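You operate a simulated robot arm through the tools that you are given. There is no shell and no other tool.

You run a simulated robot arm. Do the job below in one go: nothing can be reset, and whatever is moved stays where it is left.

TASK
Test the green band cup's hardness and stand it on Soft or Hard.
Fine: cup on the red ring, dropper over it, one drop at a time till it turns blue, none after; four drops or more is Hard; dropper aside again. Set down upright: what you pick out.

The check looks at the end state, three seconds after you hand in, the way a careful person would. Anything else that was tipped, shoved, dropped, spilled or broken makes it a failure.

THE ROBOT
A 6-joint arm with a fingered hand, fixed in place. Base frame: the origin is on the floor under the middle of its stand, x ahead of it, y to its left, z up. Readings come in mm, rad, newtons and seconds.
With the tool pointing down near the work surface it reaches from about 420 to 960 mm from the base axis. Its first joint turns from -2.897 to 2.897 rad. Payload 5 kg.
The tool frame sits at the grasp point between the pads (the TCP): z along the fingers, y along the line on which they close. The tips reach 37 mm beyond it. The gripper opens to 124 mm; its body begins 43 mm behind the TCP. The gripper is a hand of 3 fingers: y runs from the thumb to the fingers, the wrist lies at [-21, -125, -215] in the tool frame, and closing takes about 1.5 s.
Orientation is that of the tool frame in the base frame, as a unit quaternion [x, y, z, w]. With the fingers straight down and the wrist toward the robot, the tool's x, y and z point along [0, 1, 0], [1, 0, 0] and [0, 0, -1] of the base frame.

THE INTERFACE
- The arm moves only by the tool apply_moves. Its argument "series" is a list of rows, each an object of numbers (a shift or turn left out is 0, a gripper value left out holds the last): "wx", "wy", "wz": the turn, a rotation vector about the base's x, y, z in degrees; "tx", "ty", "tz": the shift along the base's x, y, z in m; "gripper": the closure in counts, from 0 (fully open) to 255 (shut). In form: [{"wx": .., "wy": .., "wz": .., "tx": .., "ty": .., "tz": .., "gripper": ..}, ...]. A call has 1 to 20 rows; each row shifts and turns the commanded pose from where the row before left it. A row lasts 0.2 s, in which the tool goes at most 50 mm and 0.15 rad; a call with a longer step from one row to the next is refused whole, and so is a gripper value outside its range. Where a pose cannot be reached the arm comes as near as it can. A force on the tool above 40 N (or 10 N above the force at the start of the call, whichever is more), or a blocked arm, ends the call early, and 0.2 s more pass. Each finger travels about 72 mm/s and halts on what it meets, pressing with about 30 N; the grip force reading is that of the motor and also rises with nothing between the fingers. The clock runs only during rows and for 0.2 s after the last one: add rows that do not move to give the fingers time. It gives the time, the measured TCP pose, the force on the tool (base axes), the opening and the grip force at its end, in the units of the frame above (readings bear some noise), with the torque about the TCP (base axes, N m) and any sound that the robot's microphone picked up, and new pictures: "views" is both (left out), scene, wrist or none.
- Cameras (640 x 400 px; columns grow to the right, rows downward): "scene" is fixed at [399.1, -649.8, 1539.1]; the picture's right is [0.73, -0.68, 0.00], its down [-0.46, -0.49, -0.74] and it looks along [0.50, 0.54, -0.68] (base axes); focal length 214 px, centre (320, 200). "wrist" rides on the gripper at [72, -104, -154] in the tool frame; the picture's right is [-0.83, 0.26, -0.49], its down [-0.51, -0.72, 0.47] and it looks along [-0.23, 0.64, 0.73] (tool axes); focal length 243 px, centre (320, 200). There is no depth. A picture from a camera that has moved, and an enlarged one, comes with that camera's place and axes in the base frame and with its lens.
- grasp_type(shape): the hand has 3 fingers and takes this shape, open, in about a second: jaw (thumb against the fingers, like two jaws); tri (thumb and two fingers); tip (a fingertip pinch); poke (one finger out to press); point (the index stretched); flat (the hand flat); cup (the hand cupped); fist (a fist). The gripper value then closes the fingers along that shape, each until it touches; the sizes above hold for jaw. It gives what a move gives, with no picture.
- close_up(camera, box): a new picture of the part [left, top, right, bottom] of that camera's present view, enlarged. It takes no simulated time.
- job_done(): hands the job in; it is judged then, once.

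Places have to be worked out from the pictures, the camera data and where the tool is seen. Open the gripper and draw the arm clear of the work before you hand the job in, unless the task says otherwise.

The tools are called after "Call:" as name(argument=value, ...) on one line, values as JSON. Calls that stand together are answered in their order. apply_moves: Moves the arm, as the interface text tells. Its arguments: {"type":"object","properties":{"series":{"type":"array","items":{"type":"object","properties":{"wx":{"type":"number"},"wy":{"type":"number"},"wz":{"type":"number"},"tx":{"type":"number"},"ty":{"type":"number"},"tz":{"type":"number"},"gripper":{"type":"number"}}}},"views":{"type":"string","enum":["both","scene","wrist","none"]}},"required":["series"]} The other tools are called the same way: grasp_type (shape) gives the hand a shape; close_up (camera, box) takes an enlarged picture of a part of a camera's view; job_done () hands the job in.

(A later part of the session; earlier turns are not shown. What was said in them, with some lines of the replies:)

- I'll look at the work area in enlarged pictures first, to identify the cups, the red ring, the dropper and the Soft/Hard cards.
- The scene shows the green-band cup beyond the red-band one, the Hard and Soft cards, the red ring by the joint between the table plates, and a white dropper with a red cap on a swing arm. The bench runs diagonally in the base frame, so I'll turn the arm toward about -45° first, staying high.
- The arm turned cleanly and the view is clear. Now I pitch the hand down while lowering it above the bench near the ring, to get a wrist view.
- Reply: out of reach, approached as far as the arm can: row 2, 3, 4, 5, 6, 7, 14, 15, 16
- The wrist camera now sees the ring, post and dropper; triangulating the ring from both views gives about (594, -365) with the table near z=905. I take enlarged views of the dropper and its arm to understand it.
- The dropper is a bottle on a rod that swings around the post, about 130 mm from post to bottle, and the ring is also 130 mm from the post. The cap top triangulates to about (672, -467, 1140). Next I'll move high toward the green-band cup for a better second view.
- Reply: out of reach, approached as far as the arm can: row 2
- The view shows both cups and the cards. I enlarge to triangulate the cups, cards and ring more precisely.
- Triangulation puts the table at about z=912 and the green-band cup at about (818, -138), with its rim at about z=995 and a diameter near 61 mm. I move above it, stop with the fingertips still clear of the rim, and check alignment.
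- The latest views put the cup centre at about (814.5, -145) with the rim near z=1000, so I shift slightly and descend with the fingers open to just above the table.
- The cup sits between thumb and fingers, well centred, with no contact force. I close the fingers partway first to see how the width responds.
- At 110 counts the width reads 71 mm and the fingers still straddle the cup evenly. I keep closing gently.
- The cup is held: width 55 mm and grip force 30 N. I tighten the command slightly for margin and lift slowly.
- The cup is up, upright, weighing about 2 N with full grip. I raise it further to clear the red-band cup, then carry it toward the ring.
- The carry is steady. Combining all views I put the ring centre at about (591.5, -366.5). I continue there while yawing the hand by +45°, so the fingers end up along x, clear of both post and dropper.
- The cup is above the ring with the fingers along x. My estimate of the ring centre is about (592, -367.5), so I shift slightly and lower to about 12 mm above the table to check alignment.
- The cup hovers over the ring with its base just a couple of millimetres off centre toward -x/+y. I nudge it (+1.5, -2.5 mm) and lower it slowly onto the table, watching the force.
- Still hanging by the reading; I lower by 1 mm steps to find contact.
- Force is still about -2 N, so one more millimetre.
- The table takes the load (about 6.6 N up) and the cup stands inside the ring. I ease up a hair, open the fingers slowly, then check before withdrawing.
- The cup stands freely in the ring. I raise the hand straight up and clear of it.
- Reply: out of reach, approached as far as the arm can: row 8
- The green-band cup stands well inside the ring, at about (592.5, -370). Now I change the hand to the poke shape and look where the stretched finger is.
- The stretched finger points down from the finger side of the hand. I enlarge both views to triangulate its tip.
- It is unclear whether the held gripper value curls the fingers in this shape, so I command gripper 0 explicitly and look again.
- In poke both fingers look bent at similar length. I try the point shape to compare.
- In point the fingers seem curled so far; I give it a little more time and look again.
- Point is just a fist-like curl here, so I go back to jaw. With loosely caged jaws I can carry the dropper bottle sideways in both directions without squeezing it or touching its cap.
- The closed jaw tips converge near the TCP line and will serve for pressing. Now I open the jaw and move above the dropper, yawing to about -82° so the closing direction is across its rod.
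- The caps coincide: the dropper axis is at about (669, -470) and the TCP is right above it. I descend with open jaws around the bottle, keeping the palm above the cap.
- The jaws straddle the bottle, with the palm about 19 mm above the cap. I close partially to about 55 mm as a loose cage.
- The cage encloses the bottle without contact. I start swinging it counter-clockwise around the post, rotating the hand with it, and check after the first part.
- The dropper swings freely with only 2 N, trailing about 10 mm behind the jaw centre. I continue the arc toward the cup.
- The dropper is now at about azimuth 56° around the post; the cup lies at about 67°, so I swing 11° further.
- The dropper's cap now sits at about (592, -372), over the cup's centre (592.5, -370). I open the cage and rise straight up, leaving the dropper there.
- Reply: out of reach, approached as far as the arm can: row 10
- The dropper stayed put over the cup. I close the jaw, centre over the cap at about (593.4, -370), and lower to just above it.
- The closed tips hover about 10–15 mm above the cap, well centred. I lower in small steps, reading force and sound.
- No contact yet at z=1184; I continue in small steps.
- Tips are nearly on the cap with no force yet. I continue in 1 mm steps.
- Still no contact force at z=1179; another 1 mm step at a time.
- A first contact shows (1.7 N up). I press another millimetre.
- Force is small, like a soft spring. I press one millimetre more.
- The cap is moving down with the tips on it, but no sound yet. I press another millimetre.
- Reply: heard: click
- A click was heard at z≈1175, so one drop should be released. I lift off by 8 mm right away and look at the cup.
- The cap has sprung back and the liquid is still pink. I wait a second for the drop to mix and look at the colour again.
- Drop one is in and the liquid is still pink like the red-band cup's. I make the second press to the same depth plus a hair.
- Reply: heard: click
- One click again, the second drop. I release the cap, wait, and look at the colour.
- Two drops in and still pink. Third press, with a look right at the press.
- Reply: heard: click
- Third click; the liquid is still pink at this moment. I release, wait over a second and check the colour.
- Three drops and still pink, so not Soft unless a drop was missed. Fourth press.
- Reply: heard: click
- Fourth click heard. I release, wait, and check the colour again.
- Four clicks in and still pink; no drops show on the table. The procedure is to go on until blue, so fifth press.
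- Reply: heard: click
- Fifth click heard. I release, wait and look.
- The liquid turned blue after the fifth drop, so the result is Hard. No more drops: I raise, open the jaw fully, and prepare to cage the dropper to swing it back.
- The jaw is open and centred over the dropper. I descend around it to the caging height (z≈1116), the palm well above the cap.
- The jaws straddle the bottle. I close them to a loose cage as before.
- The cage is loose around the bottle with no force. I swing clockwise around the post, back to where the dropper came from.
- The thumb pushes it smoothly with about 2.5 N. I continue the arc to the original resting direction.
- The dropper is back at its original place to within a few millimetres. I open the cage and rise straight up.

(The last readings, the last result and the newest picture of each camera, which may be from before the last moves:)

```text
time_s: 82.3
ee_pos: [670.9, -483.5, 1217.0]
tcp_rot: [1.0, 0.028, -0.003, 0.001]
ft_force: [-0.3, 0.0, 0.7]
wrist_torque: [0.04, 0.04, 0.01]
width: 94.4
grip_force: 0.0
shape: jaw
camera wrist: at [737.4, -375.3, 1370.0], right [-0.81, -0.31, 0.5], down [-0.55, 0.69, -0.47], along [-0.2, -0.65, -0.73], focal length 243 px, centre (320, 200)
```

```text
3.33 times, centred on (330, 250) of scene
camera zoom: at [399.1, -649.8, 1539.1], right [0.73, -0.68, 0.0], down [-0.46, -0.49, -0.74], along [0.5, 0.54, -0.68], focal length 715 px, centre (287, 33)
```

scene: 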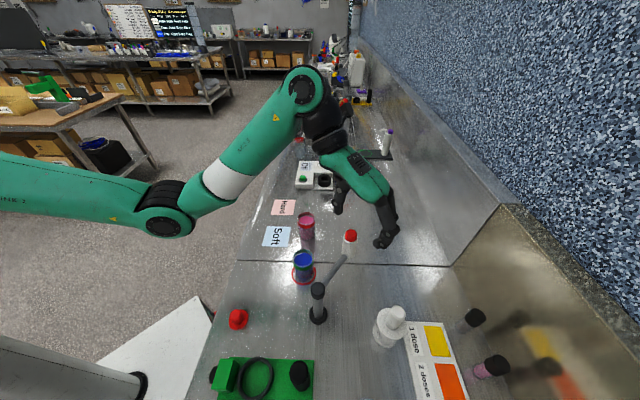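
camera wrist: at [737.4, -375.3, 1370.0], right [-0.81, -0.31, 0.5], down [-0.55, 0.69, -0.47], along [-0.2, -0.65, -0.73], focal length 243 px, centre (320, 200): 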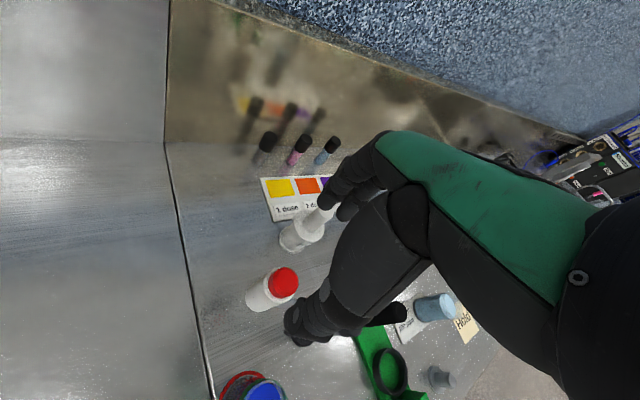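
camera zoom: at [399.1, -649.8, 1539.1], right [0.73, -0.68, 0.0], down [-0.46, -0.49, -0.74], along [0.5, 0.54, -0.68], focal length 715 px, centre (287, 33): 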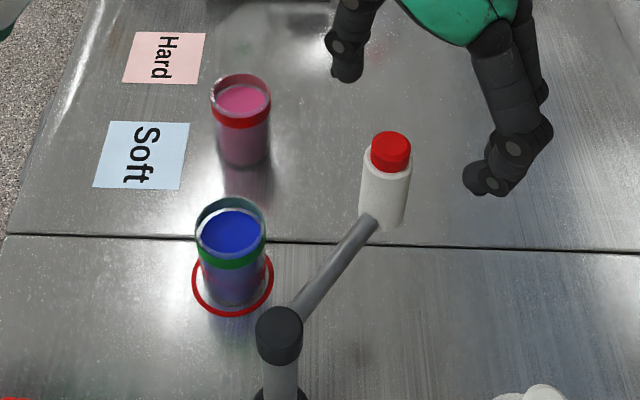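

The dropper rests aside again and the blue cup stands in the ring. I move back above the cup, yawing to 0° with the jaw open.

Call:
apply_moves(series=[{"gripper": 0, "wz": 7.23, "tx": -0.00645, "ty": 0.00946}, {"wz": 7.23, "tx": -0.00645, "ty": 0.00946}, {"wz": 7.23, "tx": -0.00645, "ty": 0.00946}, {"wz": 7.23, "tx": -0.00645, "ty": 0.00946}, {"wz": 7.23, "tx": -0.00645, "ty": 0.00946}, {"wz": 7.23, "tx": -0.00645, "ty": 0.00946}, {"wz": 7.23, "tx": -0.00645, "ty": 0.00946, "tz": -0.003}, {"wz": 7.23, "tx": -0.00645, "ty": 0.00946, "tz": -0.003}, {"wz": 7.23, "tx": -0.00645, "ty": 0.00946, "tz": -0.003}, {"wz": 7.23, "tx": -0.00645, "ty": 0.00946, "tz": -0.003}, {"wz": 7.23, "tx": -0.00645, "ty": 0.00946, "tz": -0.003}, {"wz": 7.23, "tx": -0.00645, "ty": 0.00946, "tz": -0.002}, {}], views="both")

Call:
close_up(camera="scene", box=[260, 200, 380, 320])

Call:
close_up(camera="wrist", box=[180, 200, 340, 360])

```text
time_s: 85.1
ee_pos: [590.8, -367.8, 1199.8]
tcp_rot: [0.707, 0.707, 0.0, 0.001]
ft_force: [-0.3, 1.2, -0.1]
wrist_torque: [0.0, -0.01, 0.02]
width: 123.3
grip_force: 0.1
shape: jaw
camera wrist: at [486.8, -294.9, 1352.6], right [0.26, -0.83, 0.5], down [-0.72, -0.51, -0.47], along [0.64, -0.23, -0.73], focal length 243 px, centre (320, 200)
```

scene: 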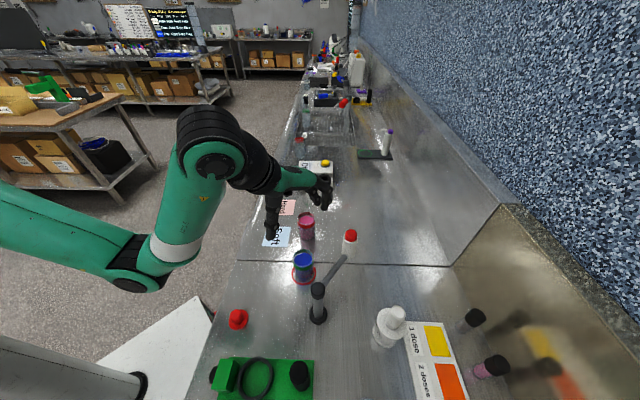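
wrist: 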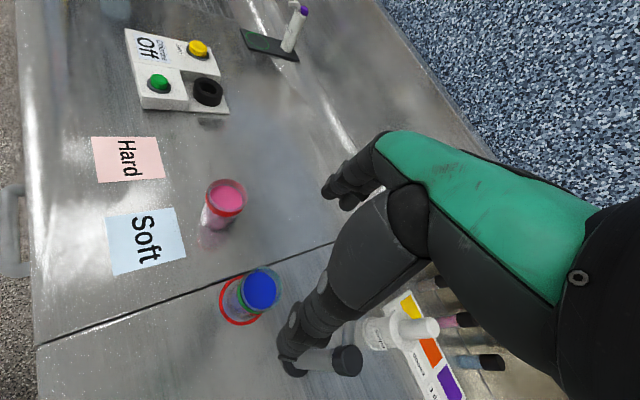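

```text
3.33 times, centred on (320, 260) of scene
camera zoom: at [399.1, -649.8, 1539.1], right [0.73, -0.68, 0.0], down [-0.46, -0.49, -0.74], along [0.5, 0.54, -0.68], focal length 715 px, centre (320, 0)
```

zoom: 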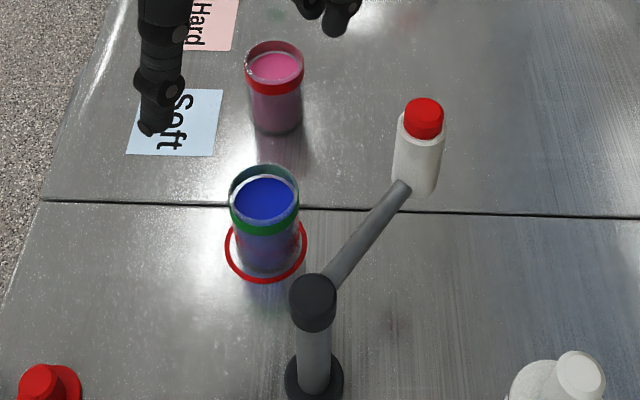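

```text
2.50 times, centred on (260, 280) of wrist
camera zoom: at [486.8, -294.9, 1352.6], right [0.26, -0.83, 0.5], down [-0.72, -0.51, -0.47], along [0.64, -0.23, -0.73], focal length 606 px, centre (470, 0)
```

zoom: 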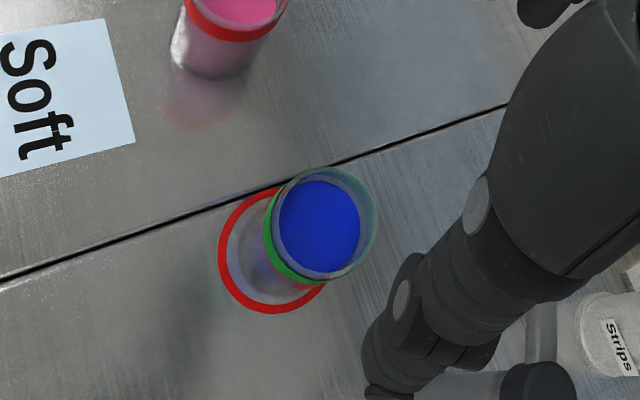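

The cup's centre matches where I released it, about (593.5, -371). I shift onto it and descend around it with the open jaw.

Call:
apply_moves(series=[{"tx": 0.0025, "ty": -0.003}, {"tz": -0.03}, {"tz": -0.04}, {"tz": -0.04}, {"tz": -0.04}, {"tz": -0.03}, {"tz": -0.02}, {"tz": -0.015}, {"tz": -0.01}, {"tz": -0.003}, {}], views="both")

Call:
close_up(camera="scene", box=[260, 210, 360, 310])

Call:
close_up(camera="wrist", box=[220, 160, 400, 340])

```text
time_s: 87.5
ee_pos: [594.6, -369.9, 971.2]
tcp_rot: [0.708, 0.706, -0.001, 0.003]
ft_force: [-0.8, 0.3, 0.3]
wrist_torque: [0.02, -0.02, -0.01]
width: 123.6
grip_force: 0.0
shape: jaw
camera wrist: at [489.9, -297.6, 1125.0], right [0.26, -0.83, 0.5], down [-0.72, -0.51, -0.47], along [0.64, -0.24, -0.73], focal length 243 px, centre (320, 200)
```

scene: 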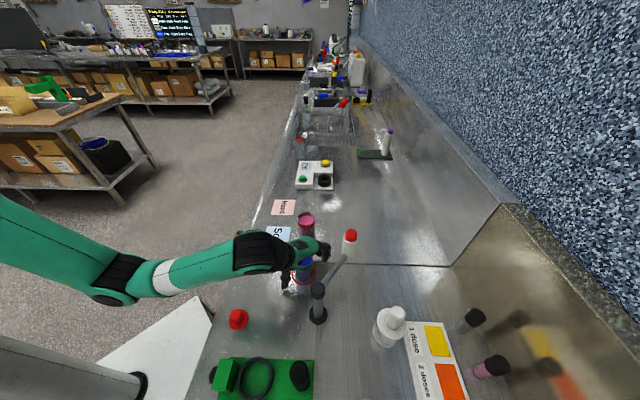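
wrist: 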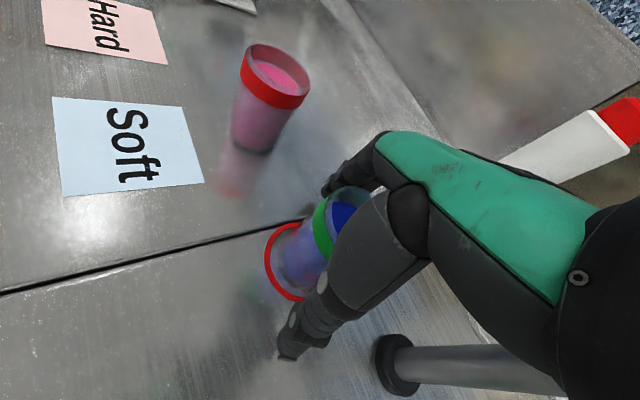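

```text
4.00 times, centred on (310, 260) of scene
camera zoom: at [399.1, -649.8, 1539.1], right [0.73, -0.68, 0.0], down [-0.46, -0.49, -0.74], along [0.5, 0.54, -0.68], focal length 858 px, centre (360, -40)
```

zoom: 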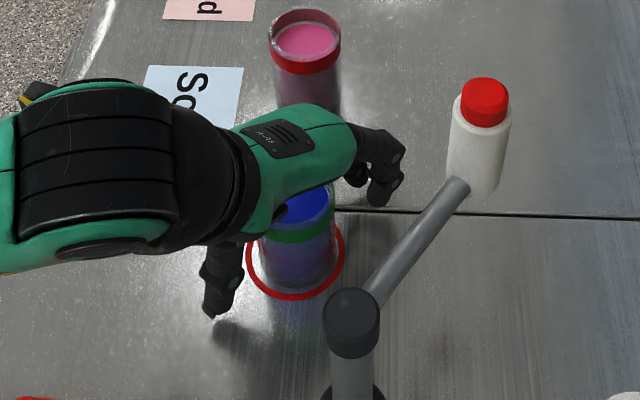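

```text
2.22 times, centred on (310, 250) of wrist
camera zoom: at [489.9, -297.6, 1125.0], right [0.26, -0.83, 0.5], down [-0.72, -0.51, -0.47], along [0.64, -0.24, -0.73], focal length 539 px, centre (342, 89)
```

zoom: 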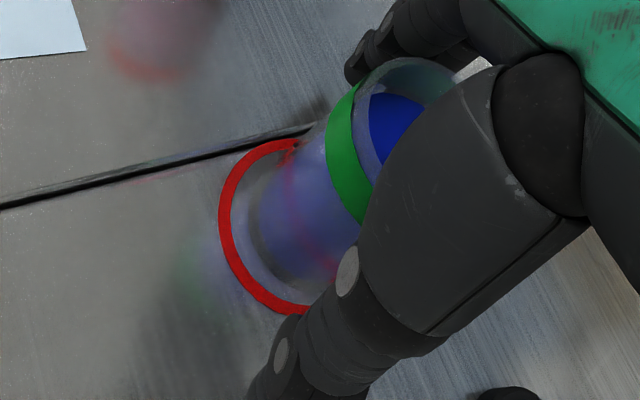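

The jaw straddles the blue cup the same way as at release. I close gradually to grip it.

Call:
apply_moves(series=[{"gripper": 60}, {"gripper": 90}, {"gripper": 110}, {"gripper": 120}, {"gripper": 130}, {"gripper": 140}, {"gripper": 150}, {"gripper": 165}, {"gripper": 165}, {"gripper": 165}], views="scene")

Call:
close_up(camera="scene", box=[260, 210, 360, 310])

```text
time_s: 89.7
ee_pos: [594.6, -370.5, 971.7]
tcp_rot: [0.707, 0.708, -0.001, 0.001]
ft_force: [0.0, 0.1, -1.1]
wrist_torque: [0.0, 0.0, 0.0]
width: 54.1
grip_force: 30.3
shape: jaw
```

scene: 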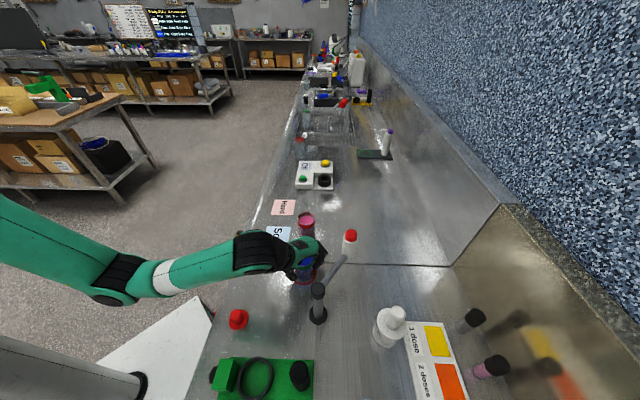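

```text
4.00 times, centred on (310, 260) of scene
camera zoom: at [399.1, -649.8, 1539.1], right [0.73, -0.68, 0.0], down [-0.46, -0.49, -0.74], along [0.5, 0.54, -0.68], focal length 858 px, centre (360, -40)
```

zoom: 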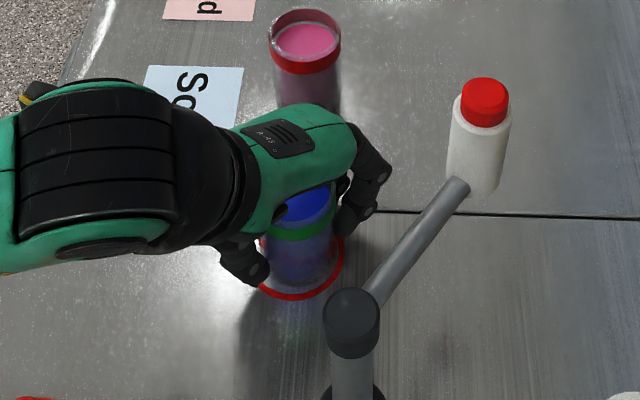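

Gripped firmly (54 mm, 30 N). I lift it slowly to carrying height.

Call:
apply_moves(series=[{"tz": 0.003}, {"tz": 0.006}, {"tz": 0.01}, {"tz": 0.014}, {"tz": 0.018}, {"tz": 0.018}, {"tz": 0.018}, {"tz": 0.018}, {"tz": 0.018}, {"tz": 0.012}, {"tz": 0.007}, {"tz": 0.003}, {}], views="both")

```text
time_s: 92.5
ee_pos: [594.5, -370.2, 1115.8]
tcp_rot: [0.707, 0.707, -0.001, 0.002]
ft_force: [-0.2, 0.5, -1.2]
wrist_torque: [-0.01, 0.04, -0.01]
width: 54.3
grip_force: 30.0
shape: jaw
camera wrist: at [490.2, -298.0, 1269.4], right [0.26, -0.83, 0.5], down [-0.72, -0.51, -0.47], along [0.64, -0.24, -0.73], focal length 243 px, centre (320, 200)
```

scene: 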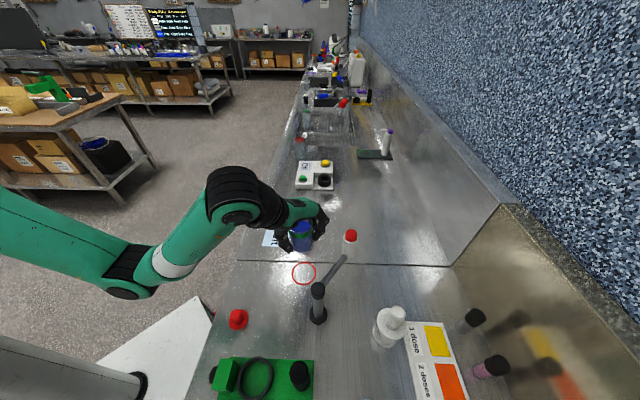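
wrist: 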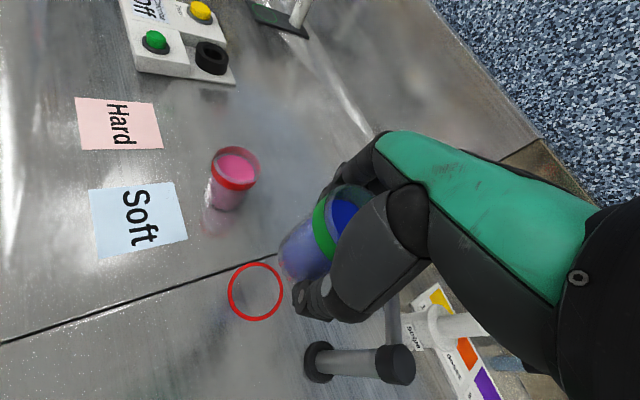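

The carry height is good and the table under the ring is clean. I carry the cup gently to above the Hard card, about (718, -83), yawing back to -45°.

Call:
apply_moves(series=[{"tx": 0.0021, "ty": 0.0049, "wz": -0.77}, {"tx": 0.0042, "ty": 0.0098, "wz": -1.53}, {"tx": 0.0063, "ty": 0.0147, "wz": -2.3}, {"tx": 0.00702, "ty": 0.01631, "wz": -2.557}, {"tx": 0.00702, "ty": 0.01631, "wz": -2.557}, {"tx": 0.00702, "ty": 0.01631, "wz": -2.557}, {"tx": 0.00702, "ty": 0.01631, "wz": -2.557}, {"tx": 0.00702, "ty": 0.01631, "wz": -2.557}, {"tx": 0.00702, "ty": 0.01631, "wz": -2.557}, {"tx": 0.00702, "ty": 0.01631, "wz": -2.557}, {"tx": 0.00702, "ty": 0.01631, "wz": -2.557}, {"tx": 0.00702, "ty": 0.01631, "wz": -2.557}, {"tx": 0.00702, "ty": 0.01631, "wz": -2.557}, {"tx": 0.00702, "ty": 0.01631, "wz": -2.557}, {"tx": 0.00702, "ty": 0.01631, "wz": -2.557}, {"tx": 0.00702, "ty": 0.01631, "wz": -2.557}, {"tx": 0.00702, "ty": 0.01631, "wz": -2.557}, {"tx": 0.0063, "ty": 0.0147, "wz": -2.3}, {"tx": 0.0042, "ty": 0.0098, "wz": -1.53}, {"tx": 0.0021, "ty": 0.0049, "wz": -0.77}], views="both")

Call:
close_up(camera="scene", box=[250, 140, 350, 260])

```text
time_s: 96.7
ee_pos: [719.1, -83.5, 1116.3]
tcp_rot: [0.924, 0.383, -0.002, 0.002]
ft_force: [-0.4, 0.9, -1.3]
wrist_torque: [0.0, 0.02, 0.01]
width: 53.9
grip_force: 29.6
shape: jaw
camera wrist: at [696.2, 41.8, 1269.1], right [-0.4, -0.77, 0.5], down [-0.87, 0.15, -0.47], along [0.29, -0.62, -0.73], focal length 243 px, centre (320, 200)
```

scene: 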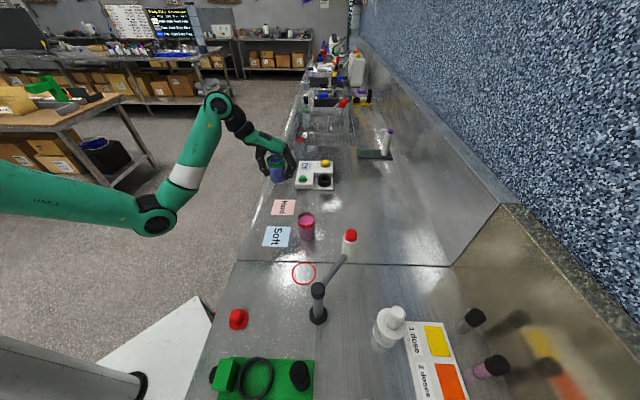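
wrist: 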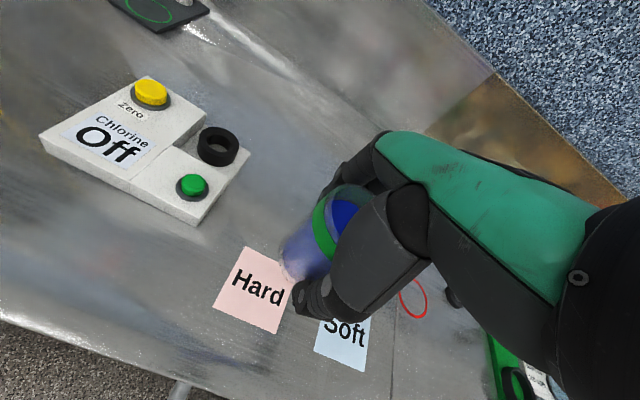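

```text
3.33 times, centred on (300, 200) of scene
camera zoom: at [399.1, -649.8, 1539.1], right [0.73, -0.68, 0.0], down [-0.46, -0.49, -0.74], along [0.5, 0.54, -0.68], focal length 715 px, centre (387, 200)
```

zoom: 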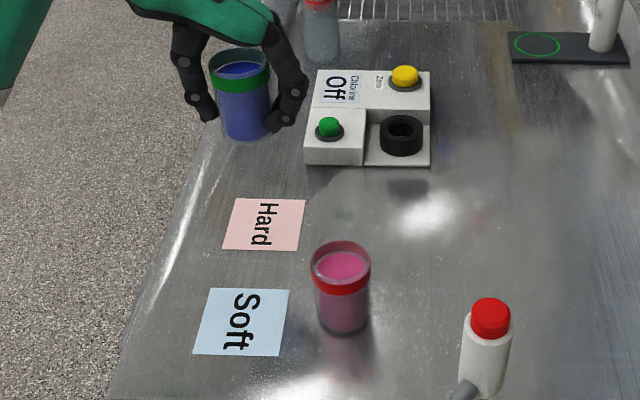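

The wrist view puts the Hard card's centre at about (720, -82), right below the cup. I lower to about 14 mm above it and check.

Call:
apply_moves(series=[{"tz": -0.005}, {"tz": -0.012}, {"tz": -0.018}, {"tz": -0.018}, {"tz": -0.018}, {"tz": -0.018}, {"tz": -0.018}, {"tz": -0.014}, {"tz": -0.007}, {"tz": -0.003}, {}], views="both")

Call:
close_up(camera="scene", box=[250, 150, 340, 240])

Call:
close_up(camera="wrist", box=[220, 180, 400, 360])

```text
time_s: 99.1
ee_pos: [718.3, -82.2, 985.2]
tcp_rot: [0.924, 0.381, -0.001, 0.001]
ft_force: [-0.7, 0.8, -1.4]
wrist_torque: [0.01, -0.01, 0.0]
width: 53.8
grip_force: 30.2
shape: jaw
camera wrist: at [695.5, 41.6, 1138.1], right [-0.4, -0.77, 0.5], down [-0.87, 0.15, -0.47], along [0.29, -0.62, -0.73], focal length 243 px, centre (320, 200)
```

scene: 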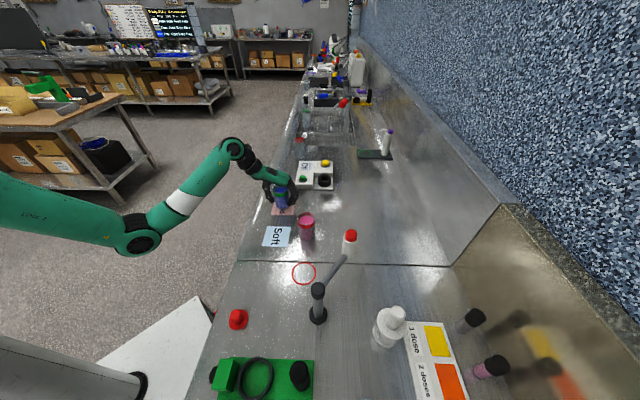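
wrist: 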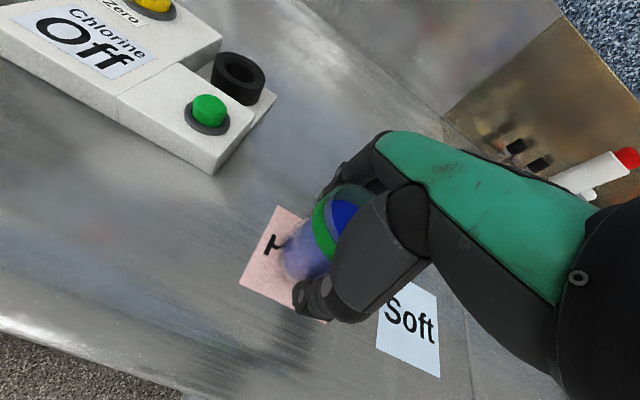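

```text
4.44 times, centred on (295, 195) of scene
camera zoom: at [399.1, -649.8, 1539.1], right [0.73, -0.68, 0.0], down [-0.46, -0.49, -0.74], along [0.5, 0.54, -0.68], focal length 953 px, centre (431, 222)
```

zoom: 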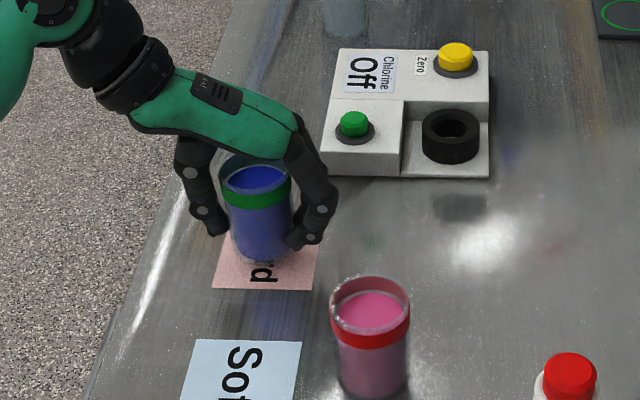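

```text
2.22 times, centred on (310, 270) of wrist
camera zoom: at [695.5, 41.6, 1138.1], right [-0.4, -0.77, 0.5], down [-0.87, 0.15, -0.47], along [0.29, -0.62, -0.73], focal length 539 px, centre (342, 44)
```

zoom: 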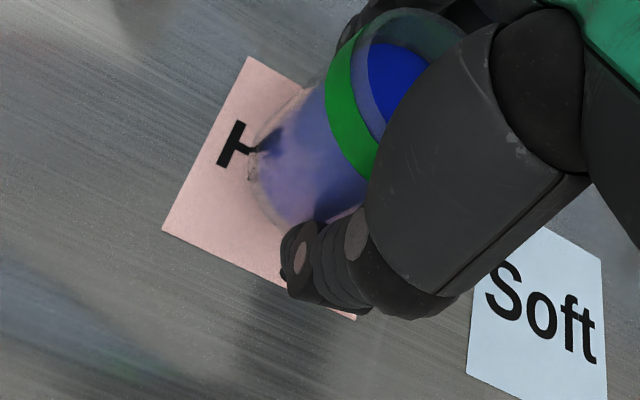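

The cup is over the Hard card, a few millimetres off its centre toward +y. I nudge by -4 mm in y and lower until the card takes the load.

Call:
apply_moves(series=[{"tx": 0.0005, "ty": -0.002}, {"ty": -0.002}, {"tz": -0.004}, {"tz": -0.004}, {"tz": -0.002}, {"tz": -0.001}, {}], views="none")

```text
time_s: 100.7
ee_pos: [717.2, -87.8, 974.7]
tcp_rot: [0.924, 0.382, -0.001, 0.001]
ft_force: [1.0, -0.4, -1.3]
wrist_torque: [-0.01, 0.0, 0.03]
width: 54.0
grip_force: 29.9
shape: jaw
```

Still hanging at z≈974. I continue in 1 mm steps.

Call:
apply_moves(series=[{"tz": -0.001}, {"tz": -0.001}, {}], views="none")

```text
time_s: 101.5
ee_pos: [719.0, -87.4, 972.8]
tcp_rot: [0.924, 0.382, -0.002, 0.002]
ft_force: [0.6, 0.2, -0.9]
wrist_torque: [0.0, 0.03, 0.02]
width: 53.8
grip_force: 29.7
shape: jaw
```

Not touching yet; one more millimetre.

Call:
apply_moves(series=[{"tz": -0.001}, {}], views="none")

```text
time_s: 102.1
ee_pos: [719.2, -87.0, 972.3]
tcp_rot: [0.924, 0.383, -0.001, 0.003]
ft_force: [-0.4, -0.1, 2.4]
wrist_torque: [-0.07, -0.03, -0.01]
width: 54.0
grip_force: 29.6
shape: jaw
```

The force turned to +2.4 N, so the base touches the card. I settle half a millimetre and look before releasing.

Call:
apply_moves(series=[{"tz": -0.0005}, {}], views="none")

Call:
close_up(camera="scene", box=[250, 150, 340, 240])

Call:
close_up(camera="wrist", box=[220, 180, 400, 360])

```text
time_s: 102.7
ee_pos: [718.8, -87.2, 969.9]
tcp_rot: [0.924, 0.382, -0.001, 0.002]
ft_force: [0.8, -1.5, 7.4]
wrist_torque: [-0.03, -0.02, 0.03]
width: 54.1
grip_force: 30.4
shape: jaw
```

```text
4.44 times, centred on (295, 195) of scene
camera zoom: at [399.1, -649.8, 1539.1], right [0.73, -0.68, 0.0], down [-0.46, -0.49, -0.74], along [0.5, 0.54, -0.68], focal length 953 px, centre (431, 222)
```

zoom: 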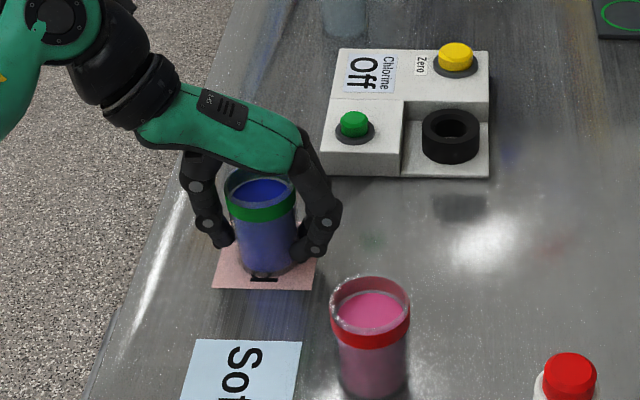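

```text
2.22 times, centred on (310, 270) of wrist
camera zoom: at [696.1, 38.0, 1124.6], right [-0.4, -0.77, 0.5], down [-0.87, 0.15, -0.47], along [0.29, -0.62, -0.73], focal length 539 px, centre (342, 44)
```

zoom: 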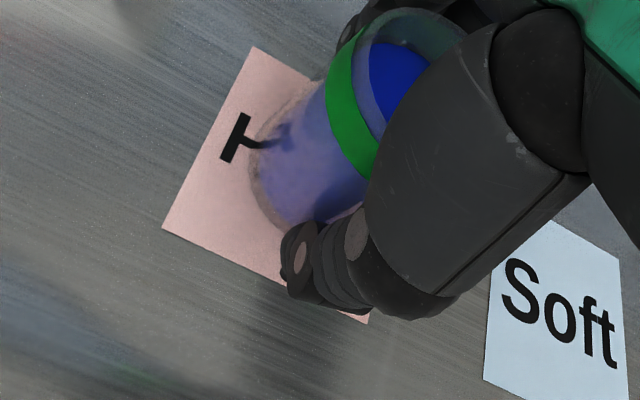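

The cup stands on the Hard card, near its centre, with the load on the table. I ease off and open slowly.

Call:
apply_moves(series=[{"tz": 0.0007, "gripper": 150}, {"gripper": 138}, {"gripper": 125}, {"gripper": 110}, {"gripper": 90}, {"gripper": 60}, {"gripper": 30}, {"gripper": 30}, {"gripper": 30}], views="both")

Call:
close_up(camera="scene", box=[250, 150, 340, 240])

```text
time_s: 104.7
ee_pos: [719.0, -86.9, 969.4]
tcp_rot: [0.924, 0.382, -0.002, 0.002]
ft_force: [-0.3, -0.1, -0.4]
wrist_torque: [0.0, -0.02, -0.04]
width: 109.3
grip_force: 0.1
shape: jaw
camera wrist: at [696.2, 38.2, 1124.5], right [-0.4, -0.77, 0.5], down [-0.87, 0.15, -0.47], along [0.29, -0.62, -0.73], focal length 243 px, centre (320, 200)
```

scene: 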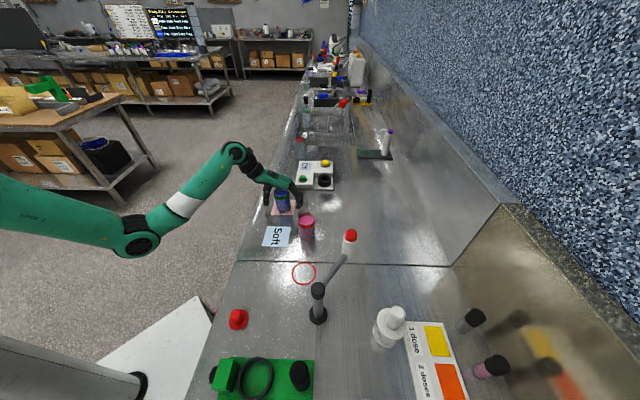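
wrist: 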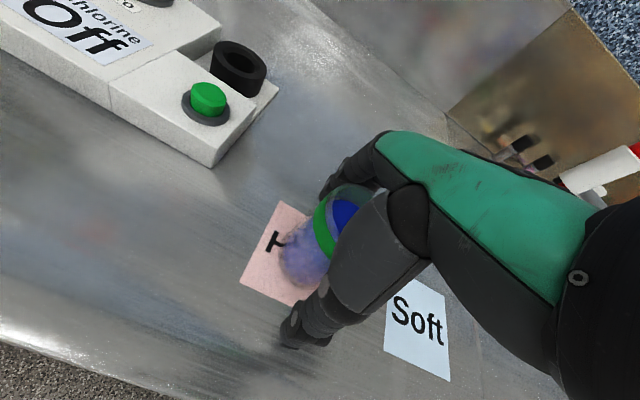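

```text
4.44 times, centred on (295, 195) of scene
camera zoom: at [399.1, -649.8, 1539.1], right [0.73, -0.68, 0.0], down [-0.46, -0.49, -0.74], along [0.5, 0.54, -0.68], focal length 953 px, centre (431, 222)
```

zoom: 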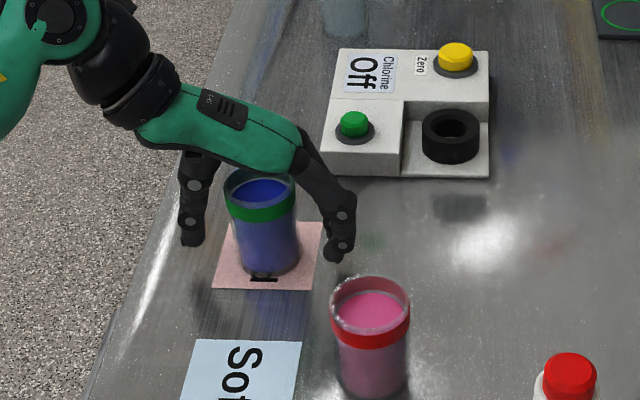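

The cup is released and stands upright on Hard. I rise straight up, then retreat toward the robot clear of the work.

Call:
apply_moves(series=[{"tz": 0.01}, {"tz": 0.02}, {"tz": 0.03}, {"tz": 0.04}, {"tz": 0.04}, {"tz": 0.04}, {"tz": 0.04}, {"gripper": 0}, {"tx": -0.02, "ty": 0.02}, {"tx": -0.02, "ty": 0.02}, {"tx": -0.02, "ty": 0.02}, {"tx": -0.02, "ty": 0.02}, {"tx": -0.02, "ty": 0.02}, {}], views="both")

Call:
close_up(camera="scene", box=[240, 140, 400, 300])

Call:
close_up(camera="scene", box=[255, 165, 325, 235])

```text
time_s: 107.7
ee_pos: [668.7, -5.4, 1130.7]
tcp_rot: [0.924, 0.383, -0.001, 0.003]
ft_force: [-0.7, -0.1, 0.0]
wrist_torque: [0.0, 0.01, -0.04]
width: 123.5
grip_force: 0.1
shape: jaw
out of reach, approached as far as the arm can: row 9, 10, 11, 12, 13
camera wrist: at [645.3, 120.3, 1283.7], right [-0.4, -0.77, 0.5], down [-0.87, 0.15, -0.47], along [0.29, -0.62, -0.73], focal length 243 px, centre (320, 200)
```

scene: 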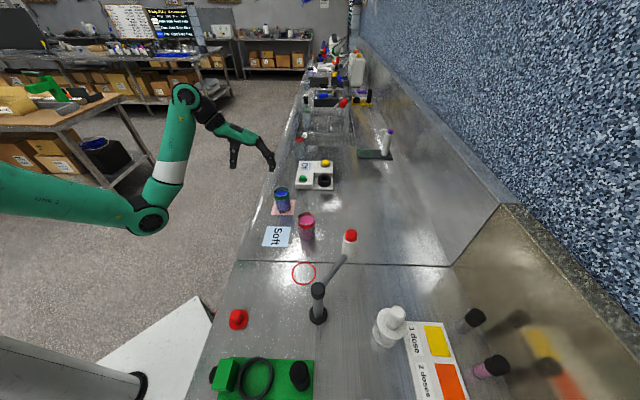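
wrist: 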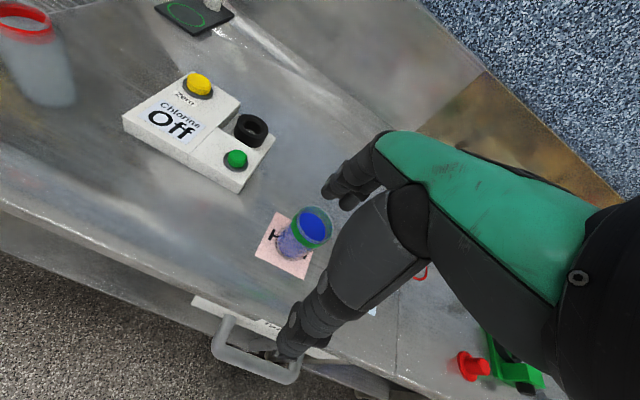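

```text
2.50 times, centred on (320, 220) of scene
camera zoom: at [399.1, -649.8, 1539.1], right [0.73, -0.68, 0.0], down [-0.46, -0.49, -0.74], along [0.5, 0.54, -0.68], focal length 536 px, centre (320, 150)
```

zoom: 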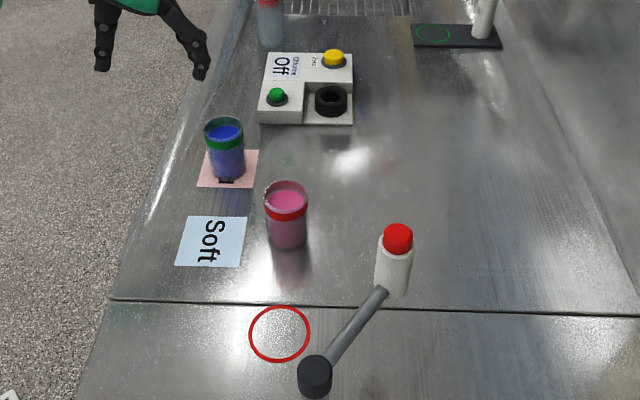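

```text
5.71 times, centred on (290, 200) of scene
camera zoom: at [399.1, -649.8, 1539.1], right [0.73, -0.68, 0.0], down [-0.46, -0.49, -0.74], along [0.5, 0.54, -0.68], focal length 1226 px, centre (491, 200)
```

zoom: 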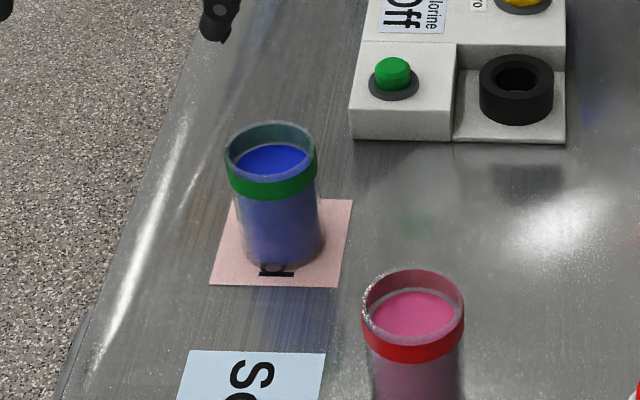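

The blue green-band cup stands upright on Hard, the dropper is aside, and everything else looks unmoved. The gripper is open and clear of the work, so I hand in.

Call:
job_done()

```text
The job is handed in.
```

The green-band cup tested Hard and is standing upright on the Hard card. It turned blue on the fifth drop, and I gave none after that.

I counted one drop for each click of the dropper's cap. I didn't see the drops fall, but none landed on the bench and the colour changed cleanly after the fifth click.

The dropper is back aside, within a few millimetres of where it started. In the last pictures the red-band cup and everything else look undisturbed, and nothing was spilled. The gripper is open and the arm is clear of the work.
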